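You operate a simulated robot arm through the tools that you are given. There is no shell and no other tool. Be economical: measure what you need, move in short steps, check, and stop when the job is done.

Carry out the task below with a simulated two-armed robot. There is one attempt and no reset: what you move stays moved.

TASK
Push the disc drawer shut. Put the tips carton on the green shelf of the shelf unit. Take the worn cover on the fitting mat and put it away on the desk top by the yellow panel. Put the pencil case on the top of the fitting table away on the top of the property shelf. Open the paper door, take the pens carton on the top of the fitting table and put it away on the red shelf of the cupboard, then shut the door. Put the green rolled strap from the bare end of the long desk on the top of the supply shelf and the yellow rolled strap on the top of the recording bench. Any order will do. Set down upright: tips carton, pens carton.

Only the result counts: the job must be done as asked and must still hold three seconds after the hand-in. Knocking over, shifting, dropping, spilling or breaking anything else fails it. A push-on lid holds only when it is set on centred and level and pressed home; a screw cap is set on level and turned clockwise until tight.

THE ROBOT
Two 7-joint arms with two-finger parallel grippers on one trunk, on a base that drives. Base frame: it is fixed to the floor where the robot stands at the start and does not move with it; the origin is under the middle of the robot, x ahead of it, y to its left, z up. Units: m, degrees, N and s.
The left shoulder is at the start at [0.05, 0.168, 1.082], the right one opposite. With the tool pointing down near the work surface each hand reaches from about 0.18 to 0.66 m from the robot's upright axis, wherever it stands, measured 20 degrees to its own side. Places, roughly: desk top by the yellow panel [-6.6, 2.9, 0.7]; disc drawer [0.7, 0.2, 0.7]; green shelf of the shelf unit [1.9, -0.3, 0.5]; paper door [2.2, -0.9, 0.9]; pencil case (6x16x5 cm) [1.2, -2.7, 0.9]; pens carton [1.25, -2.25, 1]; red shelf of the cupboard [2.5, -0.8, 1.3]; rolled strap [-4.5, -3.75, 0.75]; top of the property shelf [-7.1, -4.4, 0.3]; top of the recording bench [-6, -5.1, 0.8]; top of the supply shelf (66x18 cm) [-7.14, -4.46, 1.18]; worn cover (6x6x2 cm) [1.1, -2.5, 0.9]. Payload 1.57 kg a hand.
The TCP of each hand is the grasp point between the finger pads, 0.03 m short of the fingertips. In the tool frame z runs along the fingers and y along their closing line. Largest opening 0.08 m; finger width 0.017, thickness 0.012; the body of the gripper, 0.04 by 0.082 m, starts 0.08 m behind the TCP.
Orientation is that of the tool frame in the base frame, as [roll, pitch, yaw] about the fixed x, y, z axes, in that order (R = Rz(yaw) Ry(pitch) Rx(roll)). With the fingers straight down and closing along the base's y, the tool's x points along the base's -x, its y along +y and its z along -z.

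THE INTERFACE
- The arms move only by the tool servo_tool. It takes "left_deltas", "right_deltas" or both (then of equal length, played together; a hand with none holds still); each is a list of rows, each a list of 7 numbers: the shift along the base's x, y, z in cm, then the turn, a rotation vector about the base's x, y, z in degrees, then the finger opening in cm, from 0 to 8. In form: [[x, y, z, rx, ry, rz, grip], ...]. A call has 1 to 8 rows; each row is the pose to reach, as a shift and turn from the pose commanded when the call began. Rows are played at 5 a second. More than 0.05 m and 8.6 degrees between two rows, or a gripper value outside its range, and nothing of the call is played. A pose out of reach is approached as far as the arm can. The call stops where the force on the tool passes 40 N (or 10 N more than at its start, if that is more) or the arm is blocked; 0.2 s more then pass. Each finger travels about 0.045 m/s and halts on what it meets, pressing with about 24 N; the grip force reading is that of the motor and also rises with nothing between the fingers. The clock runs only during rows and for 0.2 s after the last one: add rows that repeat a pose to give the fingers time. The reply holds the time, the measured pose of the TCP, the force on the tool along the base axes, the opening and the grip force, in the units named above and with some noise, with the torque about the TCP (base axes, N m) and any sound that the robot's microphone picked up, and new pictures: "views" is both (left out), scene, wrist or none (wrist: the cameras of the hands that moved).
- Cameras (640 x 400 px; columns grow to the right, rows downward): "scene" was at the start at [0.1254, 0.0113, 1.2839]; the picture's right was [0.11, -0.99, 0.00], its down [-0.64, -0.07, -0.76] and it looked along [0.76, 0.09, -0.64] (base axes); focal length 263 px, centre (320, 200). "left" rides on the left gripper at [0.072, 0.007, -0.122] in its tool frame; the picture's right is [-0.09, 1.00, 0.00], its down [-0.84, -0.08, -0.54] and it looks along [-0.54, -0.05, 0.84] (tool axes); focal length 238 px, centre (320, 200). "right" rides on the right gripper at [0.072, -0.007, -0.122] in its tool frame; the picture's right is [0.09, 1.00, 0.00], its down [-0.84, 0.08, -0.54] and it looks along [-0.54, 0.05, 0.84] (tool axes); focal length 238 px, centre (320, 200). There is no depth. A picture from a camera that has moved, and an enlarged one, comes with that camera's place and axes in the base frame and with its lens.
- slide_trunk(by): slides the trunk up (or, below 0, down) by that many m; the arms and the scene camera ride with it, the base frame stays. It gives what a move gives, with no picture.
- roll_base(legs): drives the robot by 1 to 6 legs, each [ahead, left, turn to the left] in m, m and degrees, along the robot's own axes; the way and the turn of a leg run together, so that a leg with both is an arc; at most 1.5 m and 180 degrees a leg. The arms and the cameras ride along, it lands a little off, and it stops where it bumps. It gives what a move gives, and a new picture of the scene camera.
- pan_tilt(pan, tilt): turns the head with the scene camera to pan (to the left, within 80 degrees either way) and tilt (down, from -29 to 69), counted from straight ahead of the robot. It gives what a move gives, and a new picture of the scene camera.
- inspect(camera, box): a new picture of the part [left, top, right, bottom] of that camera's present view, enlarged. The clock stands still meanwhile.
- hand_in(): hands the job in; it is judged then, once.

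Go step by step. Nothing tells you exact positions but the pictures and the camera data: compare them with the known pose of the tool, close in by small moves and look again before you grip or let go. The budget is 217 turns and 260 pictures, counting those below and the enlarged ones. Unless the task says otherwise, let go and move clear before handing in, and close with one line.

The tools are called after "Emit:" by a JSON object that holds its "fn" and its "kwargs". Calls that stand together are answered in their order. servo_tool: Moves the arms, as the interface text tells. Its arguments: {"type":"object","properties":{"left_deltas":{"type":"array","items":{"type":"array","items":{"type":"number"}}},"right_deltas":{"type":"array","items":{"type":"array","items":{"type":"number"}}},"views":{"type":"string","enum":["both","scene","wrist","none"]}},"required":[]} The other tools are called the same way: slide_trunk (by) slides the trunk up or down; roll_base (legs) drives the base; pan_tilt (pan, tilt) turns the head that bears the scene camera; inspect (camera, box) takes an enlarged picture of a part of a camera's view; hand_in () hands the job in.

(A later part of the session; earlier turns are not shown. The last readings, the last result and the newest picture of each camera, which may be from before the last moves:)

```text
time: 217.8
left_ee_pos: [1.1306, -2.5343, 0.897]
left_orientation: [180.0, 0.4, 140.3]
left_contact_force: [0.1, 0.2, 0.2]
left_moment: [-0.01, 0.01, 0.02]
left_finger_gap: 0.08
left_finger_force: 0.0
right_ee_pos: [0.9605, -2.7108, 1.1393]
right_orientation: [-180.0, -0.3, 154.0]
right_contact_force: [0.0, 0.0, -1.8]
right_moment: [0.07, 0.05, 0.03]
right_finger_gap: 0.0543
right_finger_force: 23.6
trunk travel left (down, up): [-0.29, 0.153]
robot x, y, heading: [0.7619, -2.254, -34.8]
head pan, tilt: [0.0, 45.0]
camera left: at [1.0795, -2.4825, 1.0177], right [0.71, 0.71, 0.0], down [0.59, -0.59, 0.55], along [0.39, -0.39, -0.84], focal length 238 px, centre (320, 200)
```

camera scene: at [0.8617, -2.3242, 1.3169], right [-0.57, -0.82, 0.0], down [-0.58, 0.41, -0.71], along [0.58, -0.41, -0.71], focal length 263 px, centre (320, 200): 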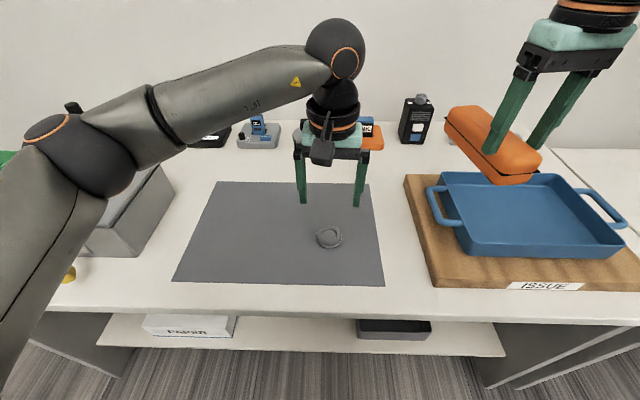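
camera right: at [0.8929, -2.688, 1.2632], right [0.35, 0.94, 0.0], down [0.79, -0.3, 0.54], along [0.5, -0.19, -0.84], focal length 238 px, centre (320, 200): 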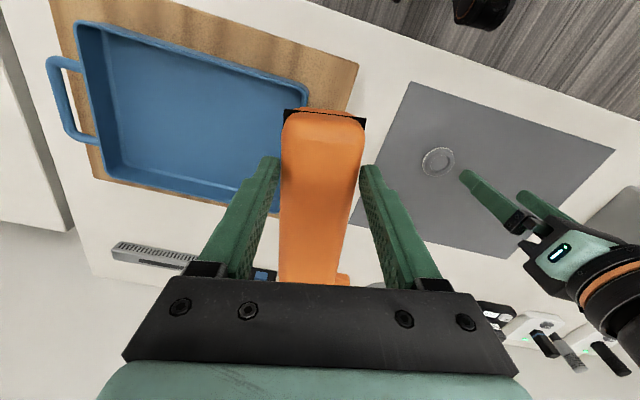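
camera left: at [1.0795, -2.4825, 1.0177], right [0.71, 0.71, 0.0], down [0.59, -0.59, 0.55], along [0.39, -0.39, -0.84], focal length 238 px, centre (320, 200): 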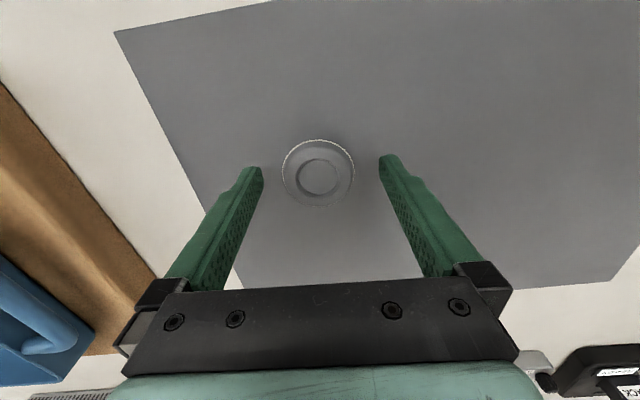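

No contact yet, so I'll lower gently another 1.2 cm.

Emit:
{"fn": "servo_tool", "kwargs": {"left_deltas": [[0.2, -0.2, -0.4, 0, 0, 0, 8], [0.3, -0.3, -0.8, 0, 0, 0, 8], [0.3, -0.3, -1.2, 0, 0, 0, 8]], "views": "wrist"}}

```text
time: 218.6
left_ee_pos: [1.1342, -2.5378, 0.8862]
left_orientation: [180.0, 0.3, 140.3]
left_contact_force: [1.0, -0.1, -0.5]
left_moment: [0.02, 0.02, 0.0]
left_finger_gap: 0.0798
left_finger_force: 0.0
right_ee_pos: [0.9612, -2.7109, 1.1399]
right_orientation: [-180.0, -0.2, 154.0]
right_contact_force: [-0.7, -0.3, -1.8]
right_moment: [0.01, 0.05, 0.01]
right_finger_gap: 0.0546
right_finger_force: 23.9
trunk travel left (down, up): [-0.29, 0.153]
robot x, y, heading: [0.7586, -2.2529, -34.9]
head pan, tilt: [0.0, 45.0]
camera left: at [1.0831, -2.4851, 1.0066], right [0.71, 0.71, 0.0], down [0.59, -0.59, 0.55], along [0.39, -0.39, -0.84], focal length 238 px, centre (320, 200)
```

left: 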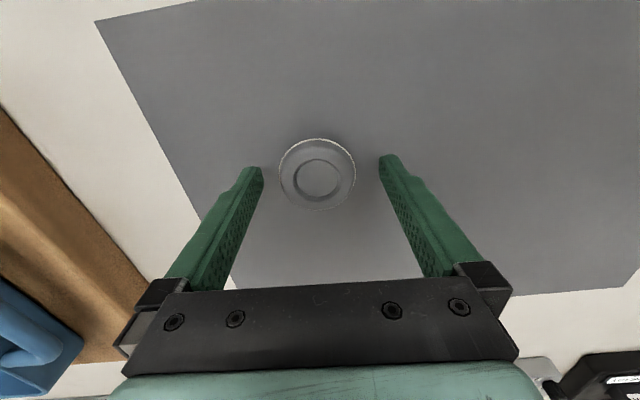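

Emit:
{"fn": "servo_tool", "kwargs": {"left_deltas": [[0.1, -0.1, -0.4, 0, 0, 0, 8], [0.2, -0.2, -0.8, 0, 0, 0, 8], [0.2, -0.2, -1.1, 0, 0, 0, 8], [0.2, -0.2, -1.4, 0, 0, 0, 8]], "views": "wrist"}}

```text
time: 219.6
left_ee_pos: [1.1354, -2.5395, 0.8717]
left_orientation: [-180.0, 0.5, 140.3]
left_contact_force: [-0.1, -0.1, -0.1]
left_moment: [0.01, -0.02, -0.01]
left_finger_gap: 0.08
left_finger_force: 0.1
right_ee_pos: [0.9605, -2.7119, 1.1398]
right_orientation: [180.0, -0.2, 154.0]
right_contact_force: [-0.7, 0.2, -1.0]
right_moment: [0.07, 0.04, -0.01]
right_finger_gap: 0.0545
right_finger_force: 24.3
trunk travel left (down, up): [-0.29, 0.153]
robot x, y, heading: [0.7642, -2.2538, -34.9]
head pan, tilt: [0.0, 45.0]
camera left: at [1.0849, -2.4871, 0.9926], right [0.71, 0.71, 0.0], down [0.59, -0.59, 0.55], along [0.39, -0.39, -0.84], focal length 238 px, centre (320, 200)
```

left: 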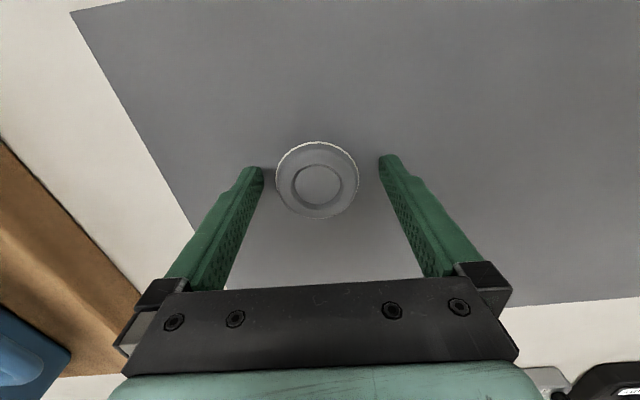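

Emit:
{"fn": "servo_tool", "kwargs": {"left_deltas": [[0.1, -0.1, -0.4, 0, 0, 0, 8], [0.2, -0.2, -0.7, 0, 0, 0, 8], [0.3, -0.3, -1, 0, 0, 0, 8], [0.3, -0.3, -1.2, 0, 0, 0, 8]], "views": "wrist"}}

```text
time: 220.3
left_ee_pos: [1.136, -2.5389, 0.8723]
left_orientation: [-180.0, 0.3, 140.4]
left_contact_force: [-6.4, 10.6, 18.0]
left_moment: [0.67, 0.13, 0.11]
left_finger_gap: 0.0799
left_finger_force: 0.0
right_ee_pos: [0.9599, -2.7103, 1.1394]
right_orientation: [-179.9, -0.3, 154.0]
right_contact_force: [0.0, 0.2, -2.1]
right_moment: [0.06, 0.03, 0.0]
right_finger_gap: 0.0543
right_finger_force: 23.5
trunk travel left (down, up): [-0.29, 0.153]
robot x, y, heading: [0.7619, -2.2547, -35.1]
head pan, tilt: [0.0, 45.0]
stopped in row 3 (left hand): the force on the tool passed its limit at 44 N (the readings are from after the stop); the commanded pose is now the measured one
camera left: at [1.0852, -2.4874, 0.9923], right [0.71, 0.71, 0.0], down [0.59, -0.59, 0.55], along [0.39, -0.39, -0.84], focal length 238 px, centre (320, 200)
```

left: 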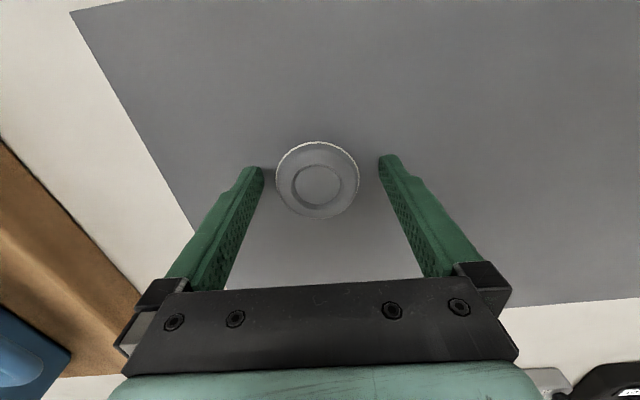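

The tips touch the mat at z 0.842. I'll raise 3 mm, shift 1 cm ahead and close.

Emit:
{"fn": "servo_tool", "kwargs": {"left_deltas": [[0, 0, 0.4, 0, 0, 0, 8], [0.8, -0.6, 0.4, 0, 0, 0, 8], [0.8, -0.6, 0.4, 0, 0, 0, 6.5], [0.8, -0.6, 0.4, 0, 0, 0, 5], [0.8, -0.6, 0.4, 0, 0, 0, 3], [0.8, -0.6, 0.4, 0, 0, 0, 3], [0.8, -0.6, 3, 0, 0, 0, 3], [0.8, -0.6, 7, 0, 0, 0, 3]], "views": "wrist"}}

```text
time: 222.1
left_ee_pos: [1.1457, -2.5461, 0.9388]
left_orientation: [-180.0, 0.5, 140.3]
left_contact_force: [-0.8, -0.1, -0.3]
left_moment: [0.03, 0.02, 0.02]
left_finger_gap: 0.0528
left_finger_force: 24.2
right_ee_pos: [0.9611, -2.7119, 1.14]
right_orientation: [-180.0, -0.2, 154.1]
right_contact_force: [-0.1, 0.3, -1.4]
right_moment: [0.01, 0.06, -0.01]
right_finger_gap: 0.0544
right_finger_force: 23.8
trunk travel left (down, up): [-0.29, 0.153]
robot x, y, heading: [0.7624, -2.2563, -35.1]
head pan, tilt: [0.0, 45.0]
camera left: at [1.0949, -2.4941, 1.0587], right [0.71, 0.71, 0.0], down [0.59, -0.59, 0.55], along [0.39, -0.39, -0.84], focal length 238 px, centre (320, 200)
```

left: 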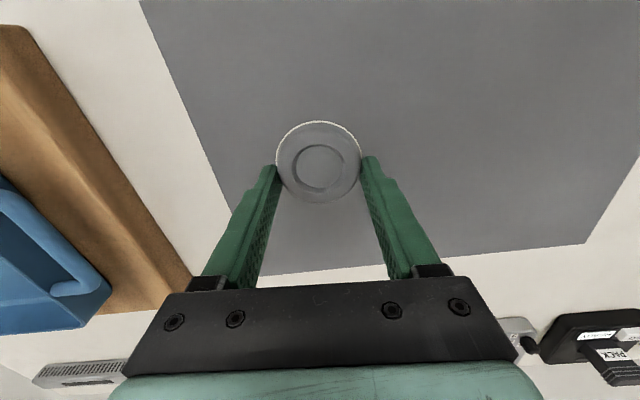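

The cover is held too. I'll tuck the left hand, back away from the table and turn around to look at the way across the room.

Emit:
{"fn": "servo_tool", "kwargs": {"left_deltas": [[0, 0, 4, 0, 0, 0, 3], [1, 3, 7, 0, 0, 0, 3], [2.5, 7, 9, 0, 0, 0, 3], [4, 11, 11, 0, 0, 0, 3], [5.7, 15.3, 13, 0, 0, 0, 3], [7.4, 19.2, 15, 0, 0, 0, 3]], "views": "none"}}

Emit:
{"fn": "roll_base", "kwargs": {"legs": [[-0.35, 0, 0], [0, 0, -90]]}}

Emit:
{"fn": "pan_tilt", "kwargs": {"pan": -70, "tilt": 15}}

Emit:
{"fn": "pan_tilt", "kwargs": {"pan": 0, "tilt": 15}}

```text
refused: row 5 steps farther than a row can; nothing moved
```

```text
time: 228.2
left_ee_pos: [0.1743, -2.4309, 0.9379]
left_orientation: [-180.0, 0.4, 49.8]
left_contact_force: [-0.8, 0.0, -0.1]
left_moment: [0.01, 0.01, -0.01]
left_finger_gap: 0.053
left_finger_force: 24.0
right_ee_pos: [0.011, -2.2457, 1.1393]
right_orientation: [180.0, -0.2, 63.5]
right_contact_force: [0.3, 0.2, -0.9]
right_moment: [0.07, -0.04, -0.06]
right_finger_gap: 0.0545
right_finger_force: 24.1
trunk travel left (down, up): [-0.29, 0.153]
robot x, y, heading: [0.4699, -2.0519, -125.4]
head pan, tilt: [0.0, 45.0]
camera scene: at [0.3991, -2.1474, 1.3168], right [-0.81, 0.58, 0.0], down [0.41, 0.58, -0.71], along [-0.41, -0.58, -0.71], focal length 263 px, centre (320, 200)
```

scene: 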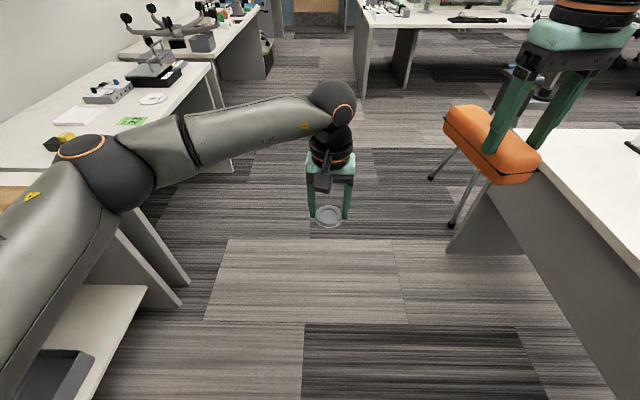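

```text
time: 229.7
left_ee_pos: [0.1756, -2.4302, 0.9378]
left_orientation: [-180.0, 0.4, 49.8]
left_contact_force: [0.0, -0.4, -0.5]
left_moment: [0.01, 0.01, -0.01]
left_finger_gap: 0.053
left_finger_force: 24.1
right_ee_pos: [0.011, -2.2451, 1.14]
right_orientation: [-180.0, -0.2, 63.6]
right_contact_force: [0.1, 0.4, -1.4]
right_moment: [0.1, -0.02, 0.01]
right_finger_gap: 0.0546
right_finger_force: 23.9
trunk travel left (down, up): [-0.29, 0.153]
robot x, y, heading: [0.4708, -2.0529, -125.6]
head pan, tilt: [-70.0, 15.0]
camera scene: at [0.3564, -2.0563, 1.3636], right [0.27, 0.96, 0.0], down [0.25, -0.07, -0.97], along [-0.93, 0.26, -0.26], focal length 263 px, centre (320, 200)
```

scene: 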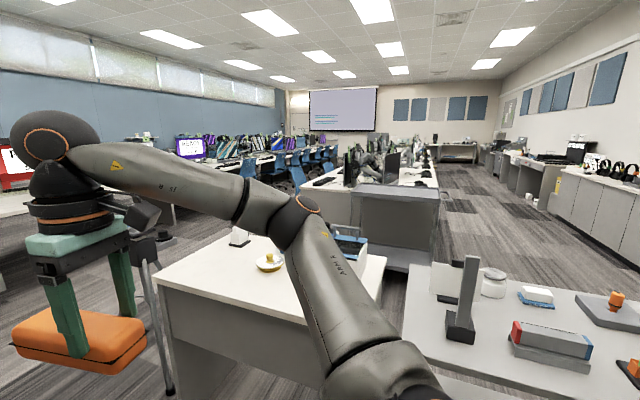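

```text
time: 231.1
left_ee_pos: [0.175, -2.432, 0.9379]
left_orientation: [179.9, 0.4, 49.9]
left_contact_force: [0.4, 0.5, -0.6]
left_moment: [0.0, -0.01, -0.01]
left_finger_gap: 0.053
left_finger_force: 24.4
right_ee_pos: [0.011, -2.244, 1.1398]
right_orientation: [180.0, -0.2, 63.4]
right_contact_force: [0.3, -0.2, -0.9]
right_moment: [0.06, -0.03, 0.02]
right_finger_gap: 0.0544
right_finger_force: 24.2
trunk travel left (down, up): [-0.29, 0.153]
robot x, y, heading: [0.4727, -2.0507, -125.7]
head pan, tilt: [0.0, 15.0]
camera scene: at [0.3921, -2.1573, 1.3637], right [-0.81, 0.58, 0.0], down [0.15, 0.21, -0.97], along [-0.56, -0.79, -0.26], focal length 263 px, centre (320, 200)
```

scene: 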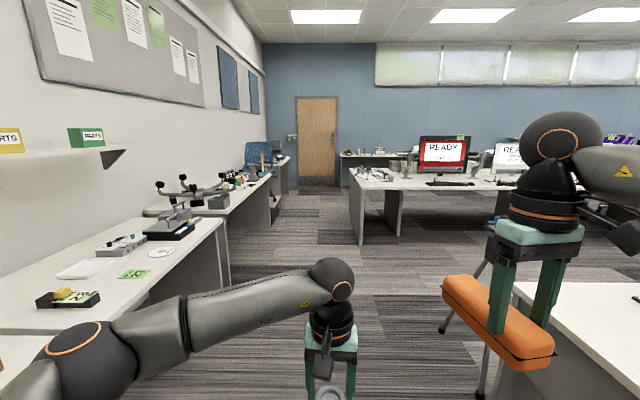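

The route to the yellow-panel desk is the aisle along the wall desks where I started. I'll tuck the left hand, back along the table and turn to face down that aisle.

Emit:
{"fn": "servo_tool", "kwargs": {"left_deltas": [[3.2, -1.25, 2.5, 0, 0, 0, 3], [6.4, -2.5, 5, 0, 0, 0, 3], [9.6, -3.75, 7.5, 0, 0, 0, 3], [12.8, -5, 10, 0, 0, 0, 3], [16, -6.25, 12.5, 0, 0, 0, 3], [19.2, -7.5, 15, 0, 0, 0, 3]], "views": "none"}}

Emit:
{"fn": "roll_base", "kwargs": {"legs": [[-1.2, 0, 0], [0, 0, -90.4], [1.5, -0.12, 0]]}}

```text
time: 232.5
left_ee_pos: [0.3682, -2.5064, 1.0887]
left_orientation: [-180.0, 0.4, 49.8]
left_contact_force: [-0.1, -0.2, 0.2]
left_moment: [0.01, 0.01, 0.01]
left_finger_gap: 0.0529
left_finger_force: 24.2
right_ee_pos: [0.0117, -2.2456, 1.1406]
right_orientation: [-180.0, -0.2, 63.5]
right_contact_force: [-0.5, 0.3, -1.2]
right_moment: [0.06, 0.01, -0.02]
right_finger_gap: 0.0544
right_finger_force: 24.0
trunk travel left (down, up): [-0.29, 0.153]
robot x, y, heading: [0.4651, -2.0513, -125.5]
head pan, tilt: [0.0, 15.0]
```

```text
refused: leg 3 is longer than a leg can be; nothing moved
```

Emit:
{"fn": "roll_base", "kwargs": {"legs": [[-1.2, 0, 0], [0, 0, -90.4], [1.45, -0.12, 0]]}}

```text
time: 249.1
left_ee_pos: [-0.4444, -0.0923, 1.0881]
left_orientation: [-180.0, 0.4, -38.6]
left_contact_force: [-0.3, 0.4, -0.9]
left_moment: [0.01, 0.01, 0.02]
left_finger_gap: 0.0531
left_finger_force: 24.5
right_ee_pos: [-0.1939, 0.271, 1.1383]
right_orientation: [-180.0, -0.2, -24.8]
right_contact_force: [0.6, -0.1, -1.3]
right_moment: [-0.02, -0.07, 0.01]
right_finger_gap: 0.0546
right_finger_force: 24.0
trunk travel left (down, up): [-0.29, 0.153]
robot x, y, heading: [0.0133, -0.1809, 146.0]
head pan, tilt: [0.0, 15.0]
camera scene: at [-0.0958, -0.1047, 1.3636], right [0.56, 0.83, 0.0], down [0.22, -0.14, -0.97], along [-0.8, 0.54, -0.26], focal length 263 px, centre (320, 200)
```

scene: 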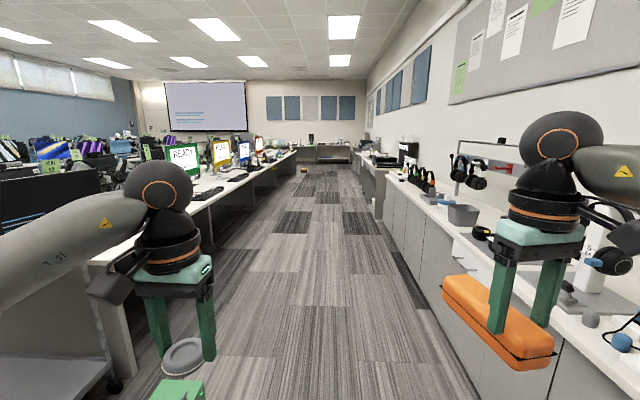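

Emit:
{"fn": "inspect", "kwargs": {"camera": "scene", "box": [140, 110, 380, 230]}}

```text
2.67 times, centred on (260, 170) of scene
camera zoom: at [-0.0958, -0.1047, 1.3636], right [0.56, 0.83, 0.0], down [0.22, -0.14, -0.97], along [-0.8, 0.54, -0.26], focal length 701 px, centre (480, 280)
```

zoom: 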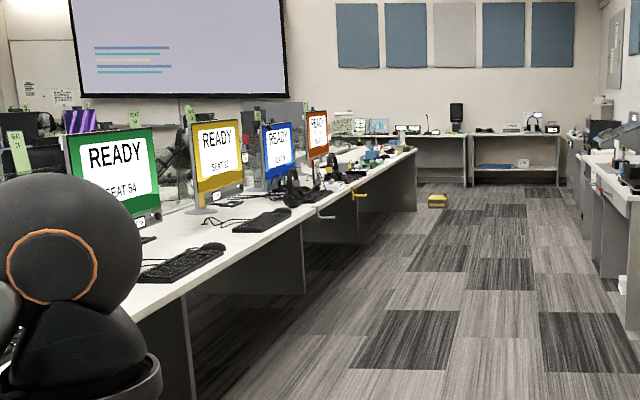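

The aisle is clear except for a yellow object on the floor far ahead near the destination. I'll drive 4.8 m along and look again.

Emit:
{"fn": "roll_base", "kwargs": {"legs": [[1.45, 0, 0], [1.45, 0, 0], [1.45, 0, -2], [0.5, 0, 0]]}}

Emit:
{"fn": "pan_tilt", "kwargs": {"pan": 15, "tilt": 20}}

```text
time: 272.5
left_ee_pos: [-4.4956, 2.6332, 1.0879]
left_orientation: [-180.0, 0.4, -39.8]
left_contact_force: [0.3, 1.3, 0.0]
left_moment: [0.06, -0.01, 0.03]
left_finger_gap: 0.0528
left_finger_force: 24.1
right_ee_pos: [-4.237, 2.9922, 1.1391]
right_orientation: [179.9, -0.3, -26.0]
right_contact_force: [0.3, 0.4, -1.9]
right_moment: [-0.01, -0.05, -0.02]
right_finger_gap: 0.0543
right_finger_force: 24.0
trunk travel left (down, up): [-0.29, 0.153]
robot x, y, heading: [-4.0373, 2.5327, 144.7]
head pan, tilt: [0.0, 15.0]
camera scene: at [-4.1468, 2.6146, 1.3636], right [0.57, 0.82, 0.0], down [0.21, -0.15, -0.97], along [-0.79, 0.55, -0.26], focal length 263 px, centre (320, 200)
```

scene: 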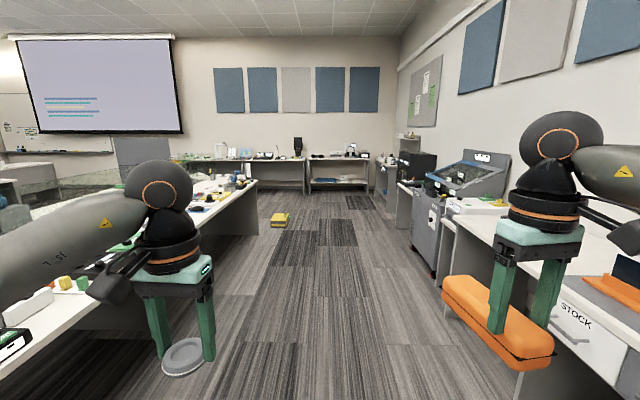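

```text
time: 273.3
left_ee_pos: [-4.4966, 2.6329, 1.088]
left_orientation: [-180.0, 0.5, -39.7]
left_contact_force: [0.1, -0.3, -0.1]
left_moment: [-0.03, 0.02, -0.01]
left_finger_gap: 0.0529
left_finger_force: 24.0
right_ee_pos: [-4.2379, 2.9911, 1.1404]
right_orientation: [180.0, -0.2, -25.9]
right_contact_force: [1.3, 0.5, -1.7]
right_moment: [-0.02, -0.09, 0.0]
right_finger_gap: 0.0544
right_finger_force: 24.4
trunk travel left (down, up): [-0.29, 0.153]
robot x, y, heading: [-4.034, 2.532, 145.1]
head pan, tilt: [15.0, 20.0]
camera scene: at [-4.1575, 2.5927, 1.3555], right [0.34, 0.94, 0.0], down [0.32, -0.12, -0.94], along [-0.88, 0.32, -0.34], focal length 263 px, centre (320, 200)
```

scene: 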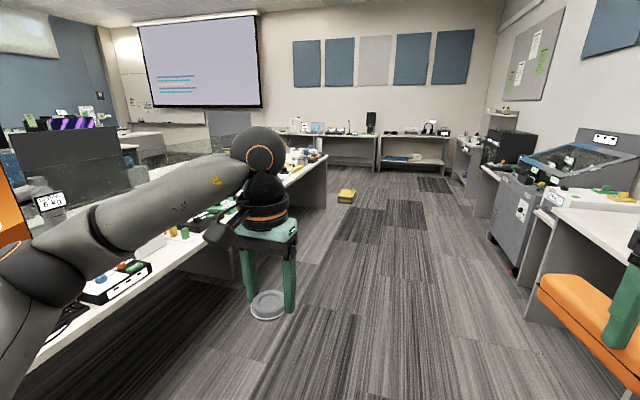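

Emit:
{"fn": "roll_base", "kwargs": {"legs": [[1.45, 0, 0], [0.75, 0, 0], [0, 0, 89]]}}

Emit:
{"fn": "pan_tilt", "kwargs": {"pan": 0, "tilt": 30}}

```text
time: 287.9
left_ee_pos: [-5.9354, 3.3818, 1.0876]
left_orientation: [-179.9, 0.4, 46.9]
left_contact_force: [0.2, 0.2, -0.7]
left_moment: [0.0, -0.01, -0.04]
left_finger_gap: 0.0527
left_finger_force: 23.9
right_ee_pos: [-6.2789, 3.6601, 1.1398]
right_orientation: [180.0, -0.2, 60.7]
right_contact_force: [-0.3, 0.4, -1.6]
right_moment: [0.05, -0.05, 0.01]
right_finger_gap: 0.0544
right_finger_force: 24.5
trunk travel left (down, up): [-0.29, 0.153]
robot x, y, heading: [-5.8087, 3.8348, -128.4]
head pan, tilt: [15.0, 20.0]
camera scene: at [-5.8733, 3.7167, 1.3555], right [-0.92, 0.4, 0.0], down [0.14, 0.31, -0.94], along [-0.37, -0.86, -0.34], focal length 263 px, centre (320, 200)
```

scene: 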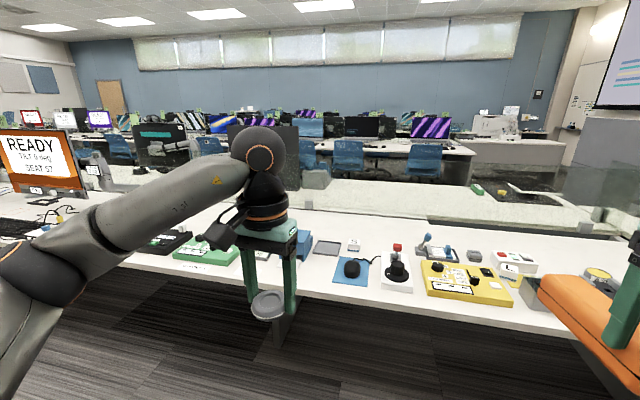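

```text
time: 288.7
left_ee_pos: [-5.9365, 3.3812, 1.0872]
left_orientation: [-180.0, 0.4, 46.9]
left_contact_force: [0.4, 1.1, -0.8]
left_moment: [0.0, 0.04, 0.03]
left_finger_gap: 0.0527
left_finger_force: 23.8
right_ee_pos: [-6.2779, 3.6598, 1.1402]
right_orientation: [-180.0, -0.3, 60.7]
right_contact_force: [-0.3, 0.1, -1.2]
right_moment: [0.06, -0.05, -0.02]
right_finger_gap: 0.0544
right_finger_force: 23.7
trunk travel left (down, up): [-0.29, 0.153]
robot x, y, heading: [-5.8129, 3.8346, -128.3]
head pan, tilt: [0.0, 30.0]
camera scene: at [-5.8925, 3.7313, 1.3395], right [-0.78, 0.62, 0.0], down [0.31, 0.39, -0.87], along [-0.54, -0.68, -0.5], focal length 263 px, centre (320, 200)
```

scene: 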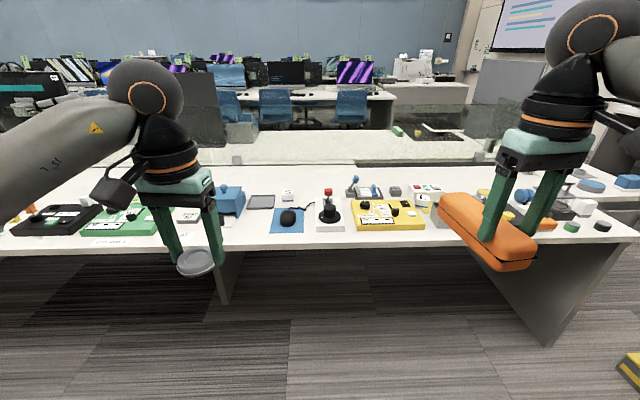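

The yellow panel is on this desk at about (−6.7, 3.18). I'll zoom in for a free spot beside it.

Emit:
{"fn": "inspect", "kwargs": {"camera": "scene", "box": [200, 150, 480, 260]}}

```text
2.29 times, centred on (340, 205) of scene
camera zoom: at [-5.8925, 3.7313, 1.3395], right [-0.78, 0.62, 0.0], down [0.31, 0.39, -0.87], along [-0.54, -0.68, -0.5], focal length 601 px, centre (274, 189)
```

zoom: 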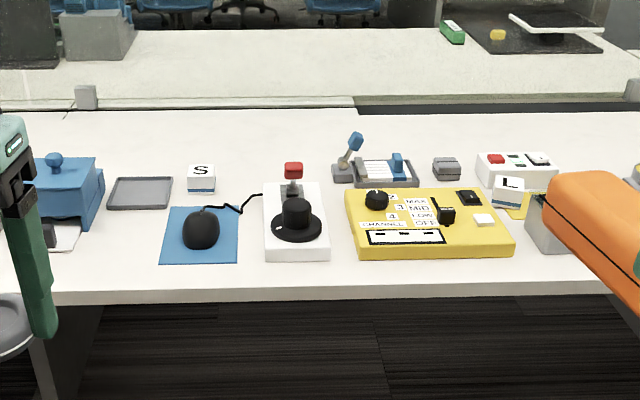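

I'll use the clear area between the "S" block and the joystick, just behind-left of the yellow panel, about (−6.56, 2.84). Rolling closer to the desk now.

Emit:
{"fn": "roll_base", "kwargs": {"legs": [[0, -0.09, 0], [0.5, 0, 0]]}}

Emit:
{"fn": "pan_tilt", "kwargs": {"pan": 0, "tilt": 48}}

```text
time: 292.7
left_ee_pos: [-6.3229, 3.0435, 1.088]
left_orientation: [180.0, 0.5, 46.7]
left_contact_force: [-0.4, -1.0, -0.9]
left_moment: [0.0, -0.01, 0.01]
left_finger_gap: 0.0528
left_finger_force: 23.9
right_ee_pos: [-6.6647, 3.3216, 1.1402]
right_orientation: [180.0, -0.1, 60.7]
right_contact_force: [-0.7, 0.1, -2.1]
right_moment: [0.07, -0.02, -0.02]
right_finger_gap: 0.0544
right_finger_force: 24.3
trunk travel left (down, up): [-0.29, 0.153]
robot x, y, heading: [-6.1978, 3.4923, -128.7]
head pan, tilt: [0.0, 30.0]
camera scene: at [-6.2784, 3.3918, 1.3394], right [-0.78, 0.62, 0.0], down [0.31, 0.39, -0.87], along [-0.54, -0.68, -0.5], focal length 263 px, centre (320, 200)
```

scene: 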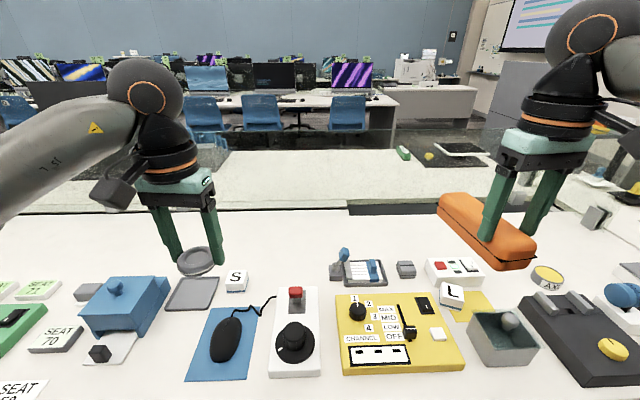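

```text
time: 293.5
left_ee_pos: [-6.3219, 3.042, 1.0877]
left_orientation: [-179.9, 0.4, 46.9]
left_contact_force: [0.1, -0.2, -0.4]
left_moment: [0.0, 0.0, 0.02]
left_finger_gap: 0.0528
left_finger_force: 24.2
right_ee_pos: [-6.6658, 3.321, 1.1401]
right_orientation: [-179.9, -0.2, 60.5]
right_contact_force: [0.7, -0.6, -1.2]
right_moment: [0.09, -0.04, 0.02]
right_finger_gap: 0.0544
right_finger_force: 24.3
trunk travel left (down, up): [-0.29, 0.153]
robot x, y, heading: [-6.199, 3.4913, -128.3]
head pan, tilt: [0.0, 48.0]
camera scene: at [-6.2709, 3.4012, 1.3127], right [-0.78, 0.62, 0.0], down [0.46, 0.58, -0.67], along [-0.42, -0.52, -0.74], focal length 263 px, centre (320, 200)
```

scene: 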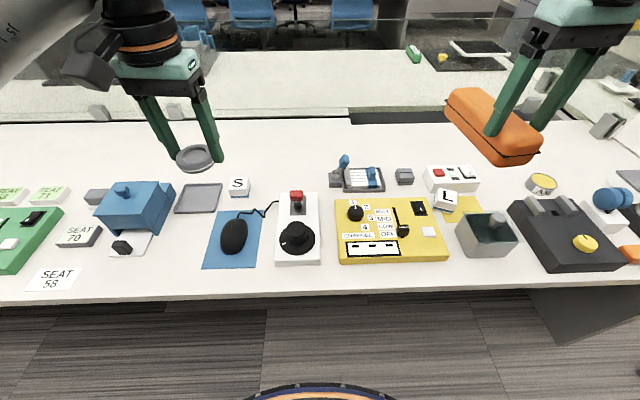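

The free patch between S and the joystick is at about (−6.56, 2.78). I'll roll in 9 cm more and reach over with a slight forward tilt.

Emit:
{"fn": "roll_base", "kwargs": {"legs": [[0.09, 0, 0]]}}

Emit:
{"fn": "servo_tool", "kwargs": {"left_deltas": [[-3, -3.1, -2, -4, 3.1, 0, 3], [-6, -6.2, -4, -8, 6.2, 0, 3], [-9, -9.4, -6, -12, 9.3, 0, 3], [-12, -12.5, -8, -15.7, 12.4, 0, 3], [-15, -15.6, -10, -15.7, 12.4, 0, 3], [-18.1, -18.8, -12, -15.7, 12.4, 0, 3], [-18.1, -18.8, -16, -15.7, 12.4, 0, 3], [-18.1, -18.8, -20, -15.7, 12.4, 0, 3]]}}

```text
time: 294.6
left_ee_pos: [-6.3796, 2.9704, 1.0886]
left_orientation: [-179.9, 0.4, 46.7]
left_contact_force: [-0.3, -0.5, -0.5]
left_moment: [0.02, -0.04, -0.01]
left_finger_gap: 0.0529
left_finger_force: 23.8
right_ee_pos: [-6.7215, 3.2523, 1.1394]
right_orientation: [-179.8, -0.3, 60.5]
right_contact_force: [-0.2, 0.2, -1.2]
right_moment: [0.13, -0.06, 0.03]
right_finger_gap: 0.0543
right_finger_force: 24.0
trunk travel left (down, up): [-0.29, 0.153]
robot x, y, heading: [-6.2551, 3.4208, -128.8]
head pan, tilt: [0.0, 48.0]
camera scene: at [-6.3278, 3.3302, 1.3125], right [-0.78, 0.62, 0.0], down [0.46, 0.58, -0.67], along [-0.42, -0.52, -0.74], focal length 263 px, centre (320, 200)
```

scene: 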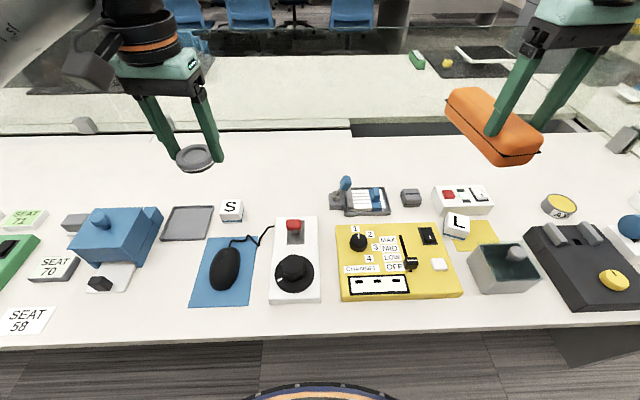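

```text
time: 296.4
left_ee_pos: [-6.5621, 2.7844, 0.886]
left_orientation: [178.1, 20.4, 46.3]
left_contact_force: [0.4, -1.3, -0.8]
left_moment: [-0.02, -0.01, -0.01]
left_finger_gap: 0.0529
left_finger_force: 23.8
right_ee_pos: [-6.7217, 3.252, 1.1404]
right_orientation: [-180.0, -0.2, 60.5]
right_contact_force: [-0.2, 0.8, -1.7]
right_moment: [0.06, -0.01, 0.03]
right_finger_gap: 0.0546
right_finger_force: 24.1
trunk travel left (down, up): [-0.29, 0.153]
robot x, y, heading: [-6.2546, 3.4224, -128.5]
head pan, tilt: [0.0, 48.0]
camera scene: at [-6.3276, 3.3308, 1.3126], right [-0.78, 0.62, 0.0], down [0.46, 0.58, -0.67], along [-0.42, -0.52, -0.74], focal length 263 px, centre (320, 200)
camera left: at [-6.4834, 2.8618, 0.9741], right [0.67, -0.74, 0.06], down [-0.48, -0.37, 0.8], along [-0.57, -0.56, -0.6], focal length 238 px, centre (320, 200)
```

scene: 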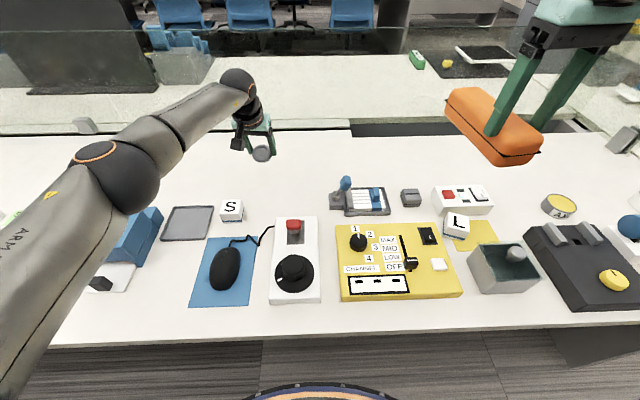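
left: 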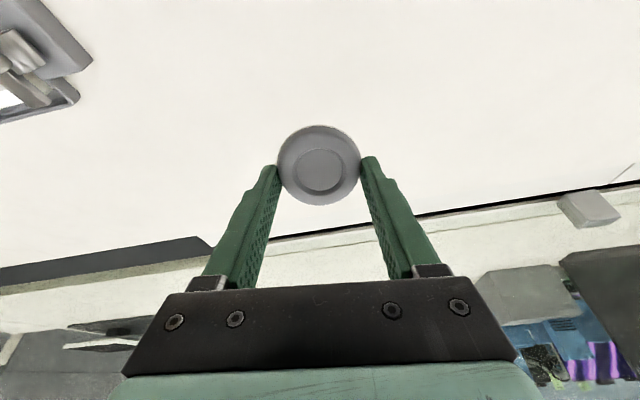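

I'll level the hand again and lower over the clear patch.

Emit:
{"fn": "servo_tool", "kwargs": {"left_deltas": [[0, 0, -2, 5, -4, 0, 3], [0, 0, -4, 10, -8, 0, 3], [0, 0, -6, 15.7, -12.4, 0, 3], [0, 0, -8, 15.7, -12.4, 0, 3]], "views": "wrist"}}

```text
time: 297.4
left_ee_pos: [-6.5183, 2.8426, 0.8457]
left_orientation: [180.0, 0.3, 46.7]
left_contact_force: [-0.2, 0.2, 0.2]
left_moment: [-0.01, 0.01, -0.02]
left_finger_gap: 0.0533
left_finger_force: 24.2
left hand out of reach, approached as far as the arm can: row 1, 2, 3, 4
right_ee_pos: [-6.7207, 3.2513, 1.1406]
right_orientation: [-179.9, -0.1, 60.6]
right_contact_force: [0.4, 0.3, -1.5]
right_moment: [0.09, -0.02, 0.0]
right_finger_gap: 0.0545
right_finger_force: 23.6
trunk travel left (down, up): [-0.29, 0.153]
robot x, y, heading: [-6.2541, 3.424, -128.6]
head pan, tilt: [0.0, 48.0]
camera left: at [-6.4631, 2.8905, 0.9666], right [0.66, -0.75, 0.0], down [-0.63, -0.55, 0.55], along [-0.41, -0.36, -0.84], focal length 238 px, centre (320, 200)
```

left: 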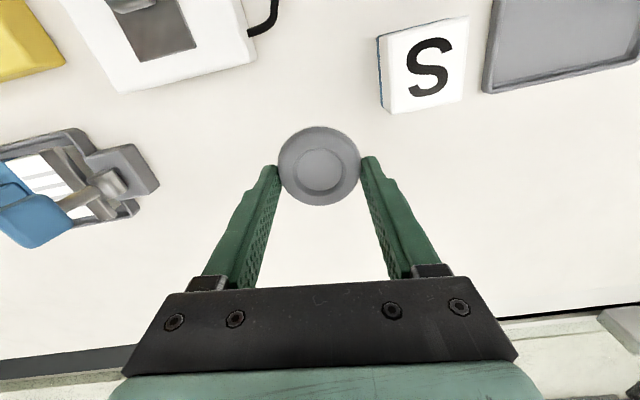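

Clear all around. I'll descend to the desk in small steps.

Emit:
{"fn": "servo_tool", "kwargs": {"left_deltas": [[0, 0, -2, 0, 0, 0, 3], [0, 0, -4, 0, 0, 0, 3], [0, 0, -5, 0, 0, 0, 3], [0, 0, -5.6, 0, 0, 0, 3]], "views": "wrist"}}

```text
time: 298.4
left_ee_pos: [-6.5166, 2.842, 0.8078]
left_orientation: [180.0, 0.4, 46.7]
left_contact_force: [0.6, 0.1, -0.3]
left_moment: [0.02, -0.01, -0.05]
left_finger_gap: 0.0529
left_finger_force: 23.7
left hand out of reach, approached as far as the arm can: row 3, 4
right_ee_pos: [-6.7212, 3.2505, 1.1401]
right_orientation: [-179.9, -0.1, 60.5]
right_contact_force: [0.0, -0.4, -0.8]
right_moment: [0.1, -0.05, 0.02]
right_finger_gap: 0.0544
right_finger_force: 24.3
trunk travel left (down, up): [-0.29, 0.153]
robot x, y, heading: [-6.2544, 3.4238, -128.7]
head pan, tilt: [0.0, 48.0]
camera left: at [-6.4608, 2.8911, 0.9285], right [0.66, -0.75, 0.0], down [-0.63, -0.55, 0.55], along [-0.41, -0.36, -0.84], focal length 238 px, centre (320, 200)
```

left: 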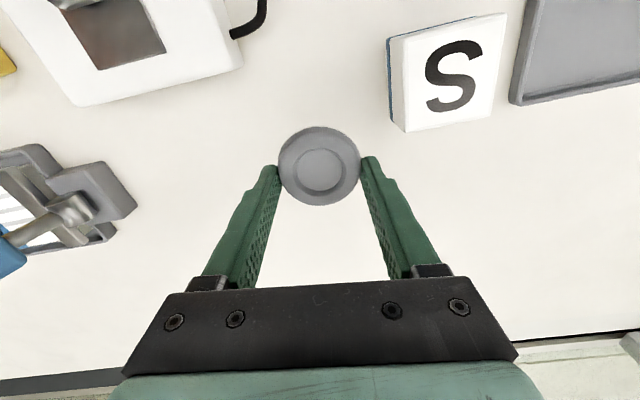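

The arm is at its limit here, so I'll lower with the trunk.

Emit:
{"fn": "slide_trunk", "kwargs": {"by": -0.025}}

Emit:
{"fn": "inspect", "kwargs": {"camera": "left", "box": [160, 60, 480, 260]}}

```text
time: 299.1
left_ee_pos: [-6.5172, 2.842, 0.7842]
left_orientation: [-180.0, 0.3, 46.7]
left_contact_force: [-0.2, -0.8, -0.9]
left_moment: [0.01, 0.0, 0.0]
left_finger_gap: 0.053
left_finger_force: 23.7
right_ee_pos: [-6.7209, 3.2527, 1.1153]
right_orientation: [179.9, -0.2, 60.4]
right_contact_force: [1.0, 0.8, -1.1]
right_moment: [0.07, -0.03, -0.02]
right_finger_gap: 0.0544
right_finger_force: 23.8
trunk travel left (down, up): [-0.265, 0.178]
robot x, y, heading: [-6.2502, 3.4199, -128.6]
head pan, tilt: [0.0, 48.0]
```

```text
2.00 times, centred on (320, 160) of left
camera zoom: at [-6.4609, 2.8914, 0.9039], right [0.66, -0.75, 0.0], down [-0.63, -0.55, 0.55], along [-0.41, -0.36, -0.84], focal length 477 px, centre (320, 280)
```

zoom: 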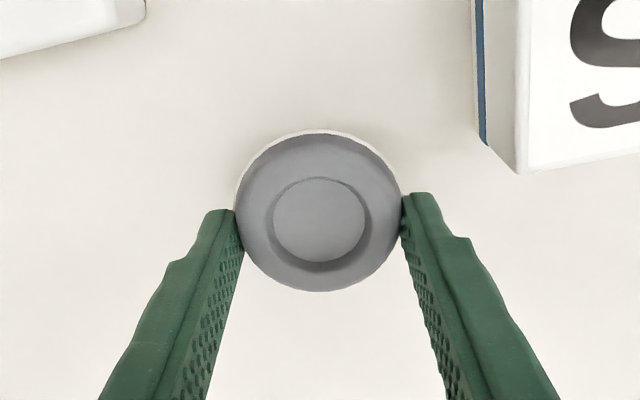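

Emit:
{"fn": "slide_trunk", "kwargs": {"by": -0.012}}

```text
time: 299.7
left_ee_pos: [-6.5171, 2.8428, 0.771]
left_orientation: [-180.0, 0.5, 46.7]
left_contact_force: [0.8, 0.4, 1.5]
left_moment: [-0.04, -0.02, 0.02]
left_finger_gap: 0.0531
left_finger_force: 23.7
right_ee_pos: [-6.7212, 3.2521, 1.1025]
right_orientation: [-180.0, -0.2, 60.5]
right_contact_force: [-0.5, 0.0, -1.1]
right_moment: [0.06, -0.05, 0.02]
right_finger_gap: 0.0545
right_finger_force: 24.0
trunk travel left (down, up): [-0.253, 0.19]
robot x, y, heading: [-6.257, 3.4274, -128.7]
head pan, tilt: [0.0, 48.0]
```

Emit:
{"fn": "slide_trunk", "kwargs": {"by": -0.008}}

```text
time: 300.3
left_ee_pos: [-6.5168, 2.8423, 0.7717]
left_orientation: [179.8, 1.0, 46.8]
left_contact_force: [6.0, 2.2, 33.5]
left_moment: [0.14, -0.18, 0.01]
left_finger_gap: 0.053
left_finger_force: 24.2
right_ee_pos: [-6.7198, 3.2538, 1.0959]
right_orientation: [-180.0, 0.0, 60.5]
right_contact_force: [-0.3, -0.4, -1.8]
right_moment: [0.03, -0.03, 0.03]
right_finger_gap: 0.0546
right_finger_force: 24.1
trunk travel left (down, up): [-0.245, 0.198]
robot x, y, heading: [-6.2531, 3.4229, -128.9]
head pan, tilt: [0.0, 48.0]
```

Contact with the desk. I'll relieve, release the cover and lift away.

Emit:
{"fn": "slide_trunk", "kwargs": {"by": 0.007}}

Emit:
{"fn": "servo_tool", "kwargs": {"left_deltas": [[0, 0, 0, 0, 0, 0, 6], [0, 0, 0, 0, 0, 0, 7.5], [0, 0, 0, 0, 0, 0, 7.5], [0, 0, 3, 0, 0, 0, 7.5], [0.5, 0.5, 7, 0, 0, 0, 7.5], [1, 1, 11, 0, 0, 0, 7.5]], "views": "wrist"}}

```text
time: 300.9
left_ee_pos: [-6.5182, 2.8425, 0.7699]
left_orientation: [180.0, 0.6, 46.6]
left_contact_force: [-3.6, -3.7, 10.8]
left_moment: [-0.26, 0.2, -0.05]
left_finger_gap: 0.0527
left_finger_force: 23.8
right_ee_pos: [-6.7218, 3.2526, 1.1011]
right_orientation: [-180.0, -0.3, 60.6]
right_contact_force: [-0.1, 0.9, -0.8]
right_moment: [0.04, 0.0, 0.02]
right_finger_gap: 0.0546
right_finger_force: 24.2
trunk travel left (down, up): [-0.252, 0.191]
robot x, y, heading: [-6.2515, 3.4172, -128.5]
head pan, tilt: [0.0, 48.0]
```

```text
time: 302.3
left_ee_pos: [-6.5087, 2.8529, 0.8838]
left_orientation: [-179.9, 0.4, 46.7]
left_contact_force: [0.2, -0.1, 0.3]
left_moment: [-0.01, 0.04, 0.01]
left_finger_gap: 0.075
left_finger_force: 0.0
right_ee_pos: [-6.7221, 3.252, 1.1018]
right_orientation: [-180.0, -0.2, 60.5]
right_contact_force: [0.5, 0.0, -1.1]
right_moment: [0.02, 0.02, -0.01]
right_finger_gap: 0.0545
right_finger_force: 24.0
trunk travel left (down, up): [-0.252, 0.191]
robot x, y, heading: [-6.2545, 3.4231, -128.6]
head pan, tilt: [0.0, 48.0]
camera left: at [-6.4531, 2.9017, 1.0039], right [0.66, -0.75, 0.0], down [-0.63, -0.55, 0.55], along [-0.41, -0.36, -0.84], focal length 238 px, centre (320, 200)
```

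left: 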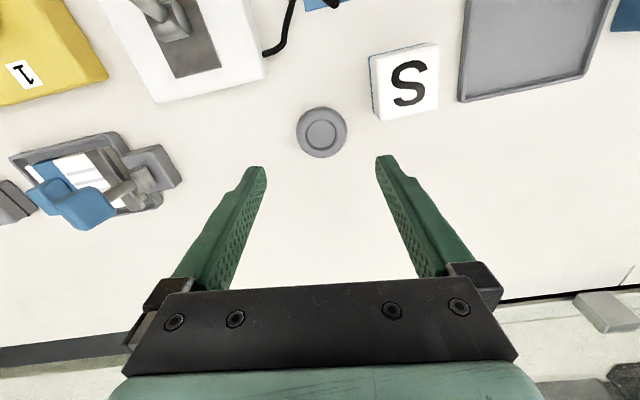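

The cover lies flat by the yellow panel. I'll raise and tuck the left hand, back off and look for a route to the far side.

Emit:
{"fn": "servo_tool", "kwargs": {"left_deltas": [[2, 2.5, 3, 0, 0, 0, 7.5], [5, 5.5, 5, 0, 0, 0, 7.5], [8, 8.5, 7, 0, 0, 0, 7.5], [11, 11.5, 9, 0, 0, 0, 7.5], [14, 14.5, 11, 0, 0, 0, 7.5]], "views": "none"}}

Emit:
{"fn": "roll_base", "kwargs": {"legs": [[-0.5, 0, 0]]}}

Emit:
{"fn": "pan_tilt", "kwargs": {"pan": -50, "tilt": 12}}

```text
time: 303.5
left_ee_pos: [-6.367, 2.9975, 0.9922]
left_orientation: [179.9, 0.5, 46.7]
left_contact_force: [0.4, -0.5, 1.2]
left_moment: [-0.01, -0.01, -0.01]
left_finger_gap: 0.075
left_finger_force: 0.0
right_ee_pos: [-6.7213, 3.2527, 1.1018]
right_orientation: [-180.0, -0.2, 60.5]
right_contact_force: [0.4, 0.4, -1.4]
right_moment: [0.03, -0.04, 0.0]
right_finger_gap: 0.0544
right_finger_force: 24.2
trunk travel left (down, up): [-0.252, 0.191]
robot x, y, heading: [-6.2535, 3.4235, -128.5]
head pan, tilt: [0.0, 48.0]
```

```text
time: 306.4
left_ee_pos: [-6.0594, 3.3809, 0.992]
left_orientation: [179.9, 0.4, 47.3]
left_contact_force: [-0.6, 0.2, 0.4]
left_moment: [0.04, 0.0, 0.01]
left_finger_gap: 0.0753
left_finger_force: 0.1
right_ee_pos: [-6.4158, 3.6326, 1.1025]
right_orientation: [180.0, -0.1, 61.0]
right_contact_force: [0.8, 0.2, -0.8]
right_moment: [0.03, -0.06, 0.0]
right_finger_gap: 0.0544
right_finger_force: 24.5
trunk travel left (down, up): [-0.252, 0.191]
robot x, y, heading: [-5.9473, 3.8099, -128.0]
head pan, tilt: [0.0, 48.0]
camera scene: at [-6.021, 3.7162, 1.2747], right [-0.79, 0.62, 0.0], down [0.46, 0.58, -0.67], along [-0.41, -0.53, -0.74], focal length 263 px, centre (320, 200)
```

scene: 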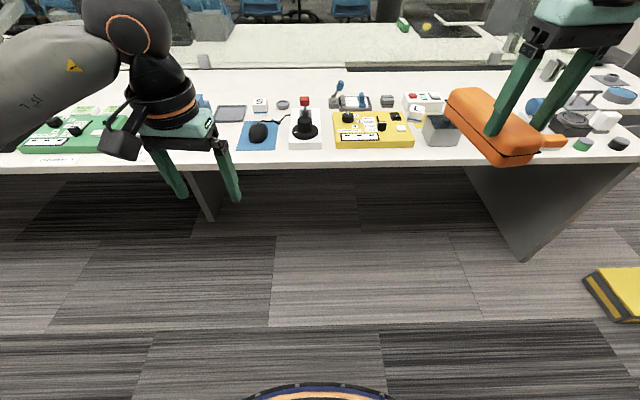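

```text
time: 307.6
left_ee_pos: [-6.0602, 3.3806, 0.9916]
left_orientation: [-179.9, 0.3, 47.3]
left_contact_force: [0.0, -0.5, -0.1]
left_moment: [0.0, -0.02, -0.01]
left_finger_gap: 0.075
left_finger_force: 0.0
right_ee_pos: [-6.4146, 3.6335, 1.1034]
right_orientation: [180.0, -0.2, 61.0]
right_contact_force: [0.2, -0.2, -1.9]
right_moment: [0.02, -0.06, -0.04]
right_finger_gap: 0.0546
right_finger_force: 24.2
trunk travel left (down, up): [-0.252, 0.191]
robot x, y, heading: [-5.9492, 3.8023, -127.9]
head pan, tilt: [-50.0, 12.0]
camera scene: at [-6.0658, 3.7748, 1.3305], right [-0.03, 1.0, 0.0], down [0.21, 0.01, -0.98], along [-0.98, -0.03, -0.21], focal length 263 px, centre (320, 200)
```

scene: 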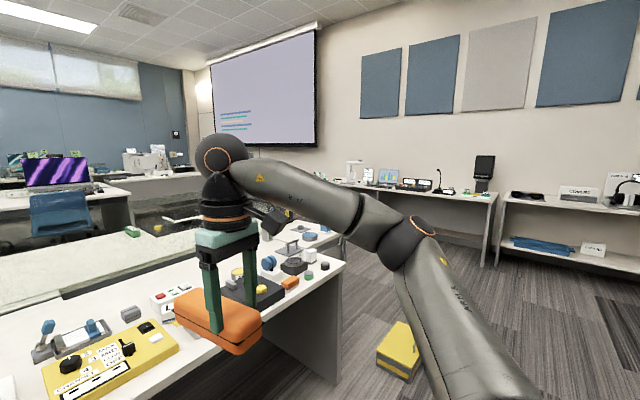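

I'll take the known clear way: back down the aisle, then along the wall tables to the far side.

Emit:
{"fn": "roll_base", "kwargs": {"legs": [[0, 0, 92], [1.45, 0.05, 0], [1.45, 0.05, 0], [1.45, 0.05, 0], [1.45, 0.06, 0], [1.45, 0.06, 0]]}}

```text
time: 345.4
left_ee_pos: [0.3196, -0.5496, 0.992]
left_orientation: [179.9, 0.3, 134.5]
left_contact_force: [-0.4, 0.1, -0.5]
left_moment: [-0.02, -0.02, -0.01]
left_finger_gap: 0.0752
left_finger_force: 0.1
right_ee_pos: [0.0486, -0.8903, 1.1025]
right_orientation: [-180.0, -0.3, 148.1]
right_contact_force: [0.0, -0.3, -1.8]
right_moment: [0.05, 0.04, 0.03]
right_finger_gap: 0.0545
right_finger_force: 23.9
trunk travel left (down, up): [-0.252, 0.191]
robot x, y, heading: [-0.1029, -0.4187, -41.2]
head pan, tilt: [-50.0, 12.0]
stopped in leg 6: the robot was blocked; the commanded pose is now the measured one
camera scene: at [-0.0719, -0.535, 1.3305], right [-1.0, 0.02, 0.0], down [0.0, 0.21, -0.98], along [-0.02, -0.98, -0.21], focal length 263 px, centre (320, 200)
```

scene: 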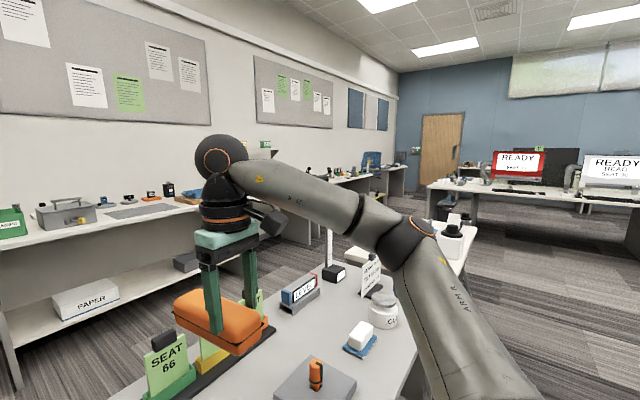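

My drift to the right bumped the cart. I'll back off, shift left into the clear and continue past it.

Emit:
{"fn": "roll_base", "kwargs": {"legs": [[-0.08, 0.02, 0], [0, 0.33, 5], [1.4, 0, 0]]}}

```text
time: 356.1
left_ee_pos: [1.6069, -1.0045, 0.9922]
left_orientation: [-180.0, 0.4, 139.0]
left_contact_force: [-0.6, -1.1, -0.2]
left_moment: [-0.02, -0.03, 0.01]
left_finger_gap: 0.0753
left_finger_force: 0.1
right_ee_pos: [1.3644, -1.3667, 1.1011]
right_orientation: [179.9, -0.3, 152.7]
right_contact_force: [0.0, 0.0, -0.5]
right_moment: [0.04, 0.08, 0.01]
right_finger_gap: 0.0545
right_finger_force: 24.0
trunk travel left (down, up): [-0.252, 0.191]
robot x, y, heading: [1.1813, -0.9043, -36.2]
head pan, tilt: [-50.0, 12.0]
camera scene: at [1.2161, -1.0217, 1.3305], right [-1.0, -0.06, 0.0], down [-0.01, 0.21, -0.98], along [0.06, -0.98, -0.21], focal length 263 px, centre (320, 200)
```

scene: 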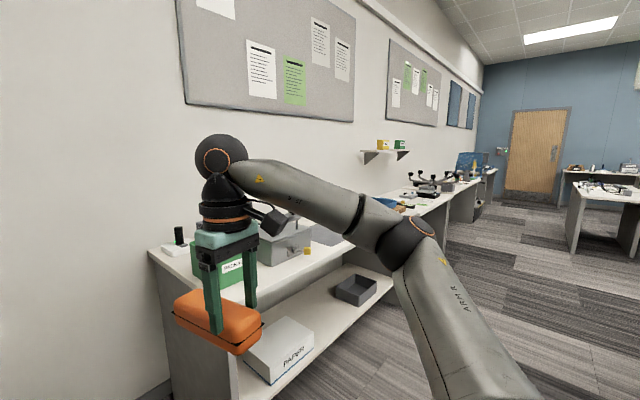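

Emit:
{"fn": "roll_base", "kwargs": {"legs": [[0, 0, -90], [1.45, 0.1, 0], [1.45, 0.05, 0]]}}

Emit:
{"fn": "pan_tilt", "kwargs": {"pan": -20, "tilt": 12}}

```text
time: 374.0
left_ee_pos: [-0.4492, -3.8389, 0.9928]
left_orientation: [180.0, 0.4, 50.1]
left_contact_force: [0.0, 0.3, -0.1]
left_moment: [0.01, -0.02, 0.03]
left_finger_gap: 0.075
left_finger_force: 0.1
right_ee_pos: [-0.8172, -3.6041, 1.1004]
right_orientation: [180.0, -0.3, 63.8]
right_contact_force: [-0.6, 0.0, -1.0]
right_moment: [0.07, -0.05, 0.03]
right_finger_gap: 0.0545
right_finger_force: 23.7
trunk travel left (down, up): [-0.252, 0.191]
robot x, y, heading: [-0.3587, -3.4073, -125.4]
head pan, tilt: [-50.0, 12.0]
camera scene: at [-0.4746, -3.4452, 1.3305], right [-0.08, 1.0, 0.0], down [0.21, 0.02, -0.98], along [-0.97, -0.08, -0.21], focal length 263 px, centre (320, 200)
```

scene: 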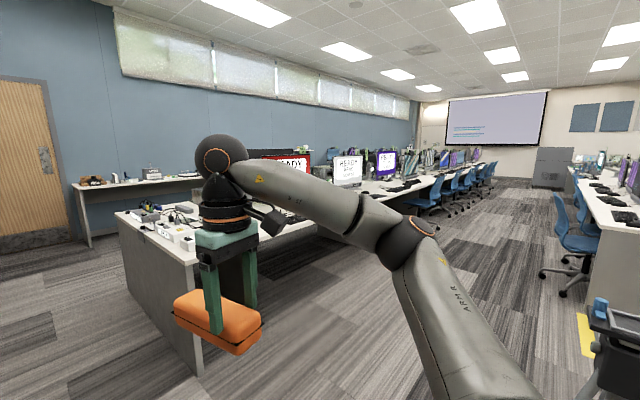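

```text
time: 375.0
left_ee_pos: [-0.4504, -3.8389, 0.9915]
left_orientation: [180.0, 0.3, 50.1]
left_contact_force: [0.8, 0.5, 0.3]
left_moment: [0.01, 0.02, 0.0]
left_finger_gap: 0.0748
left_finger_force: 0.1
right_ee_pos: [-0.8162, -3.6031, 1.1007]
right_orientation: [-180.0, -0.2, 63.8]
right_contact_force: [0.7, 0.3, -1.6]
right_moment: [0.06, 0.01, 0.04]
right_finger_gap: 0.0545
right_finger_force: 24.0
trunk travel left (down, up): [-0.252, 0.191]
robot x, y, heading: [-0.3593, -3.4074, -125.3]
head pan, tilt: [-20.0, 12.0]
camera scene: at [-0.4582, -3.4904, 1.3305], right [-0.57, 0.82, 0.0], down [0.17, 0.12, -0.98], along [-0.8, -0.56, -0.21], focal length 263 px, centre (320, 200)
```

scene: 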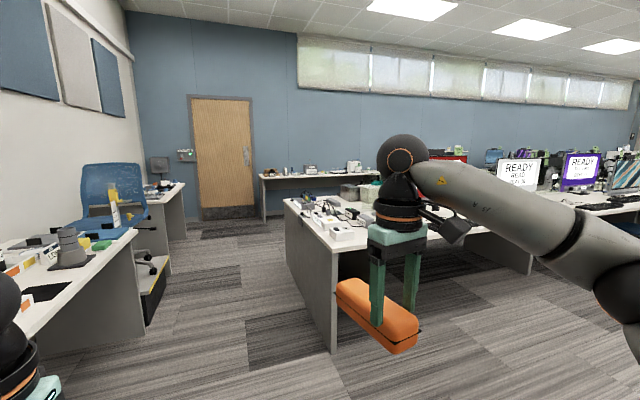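

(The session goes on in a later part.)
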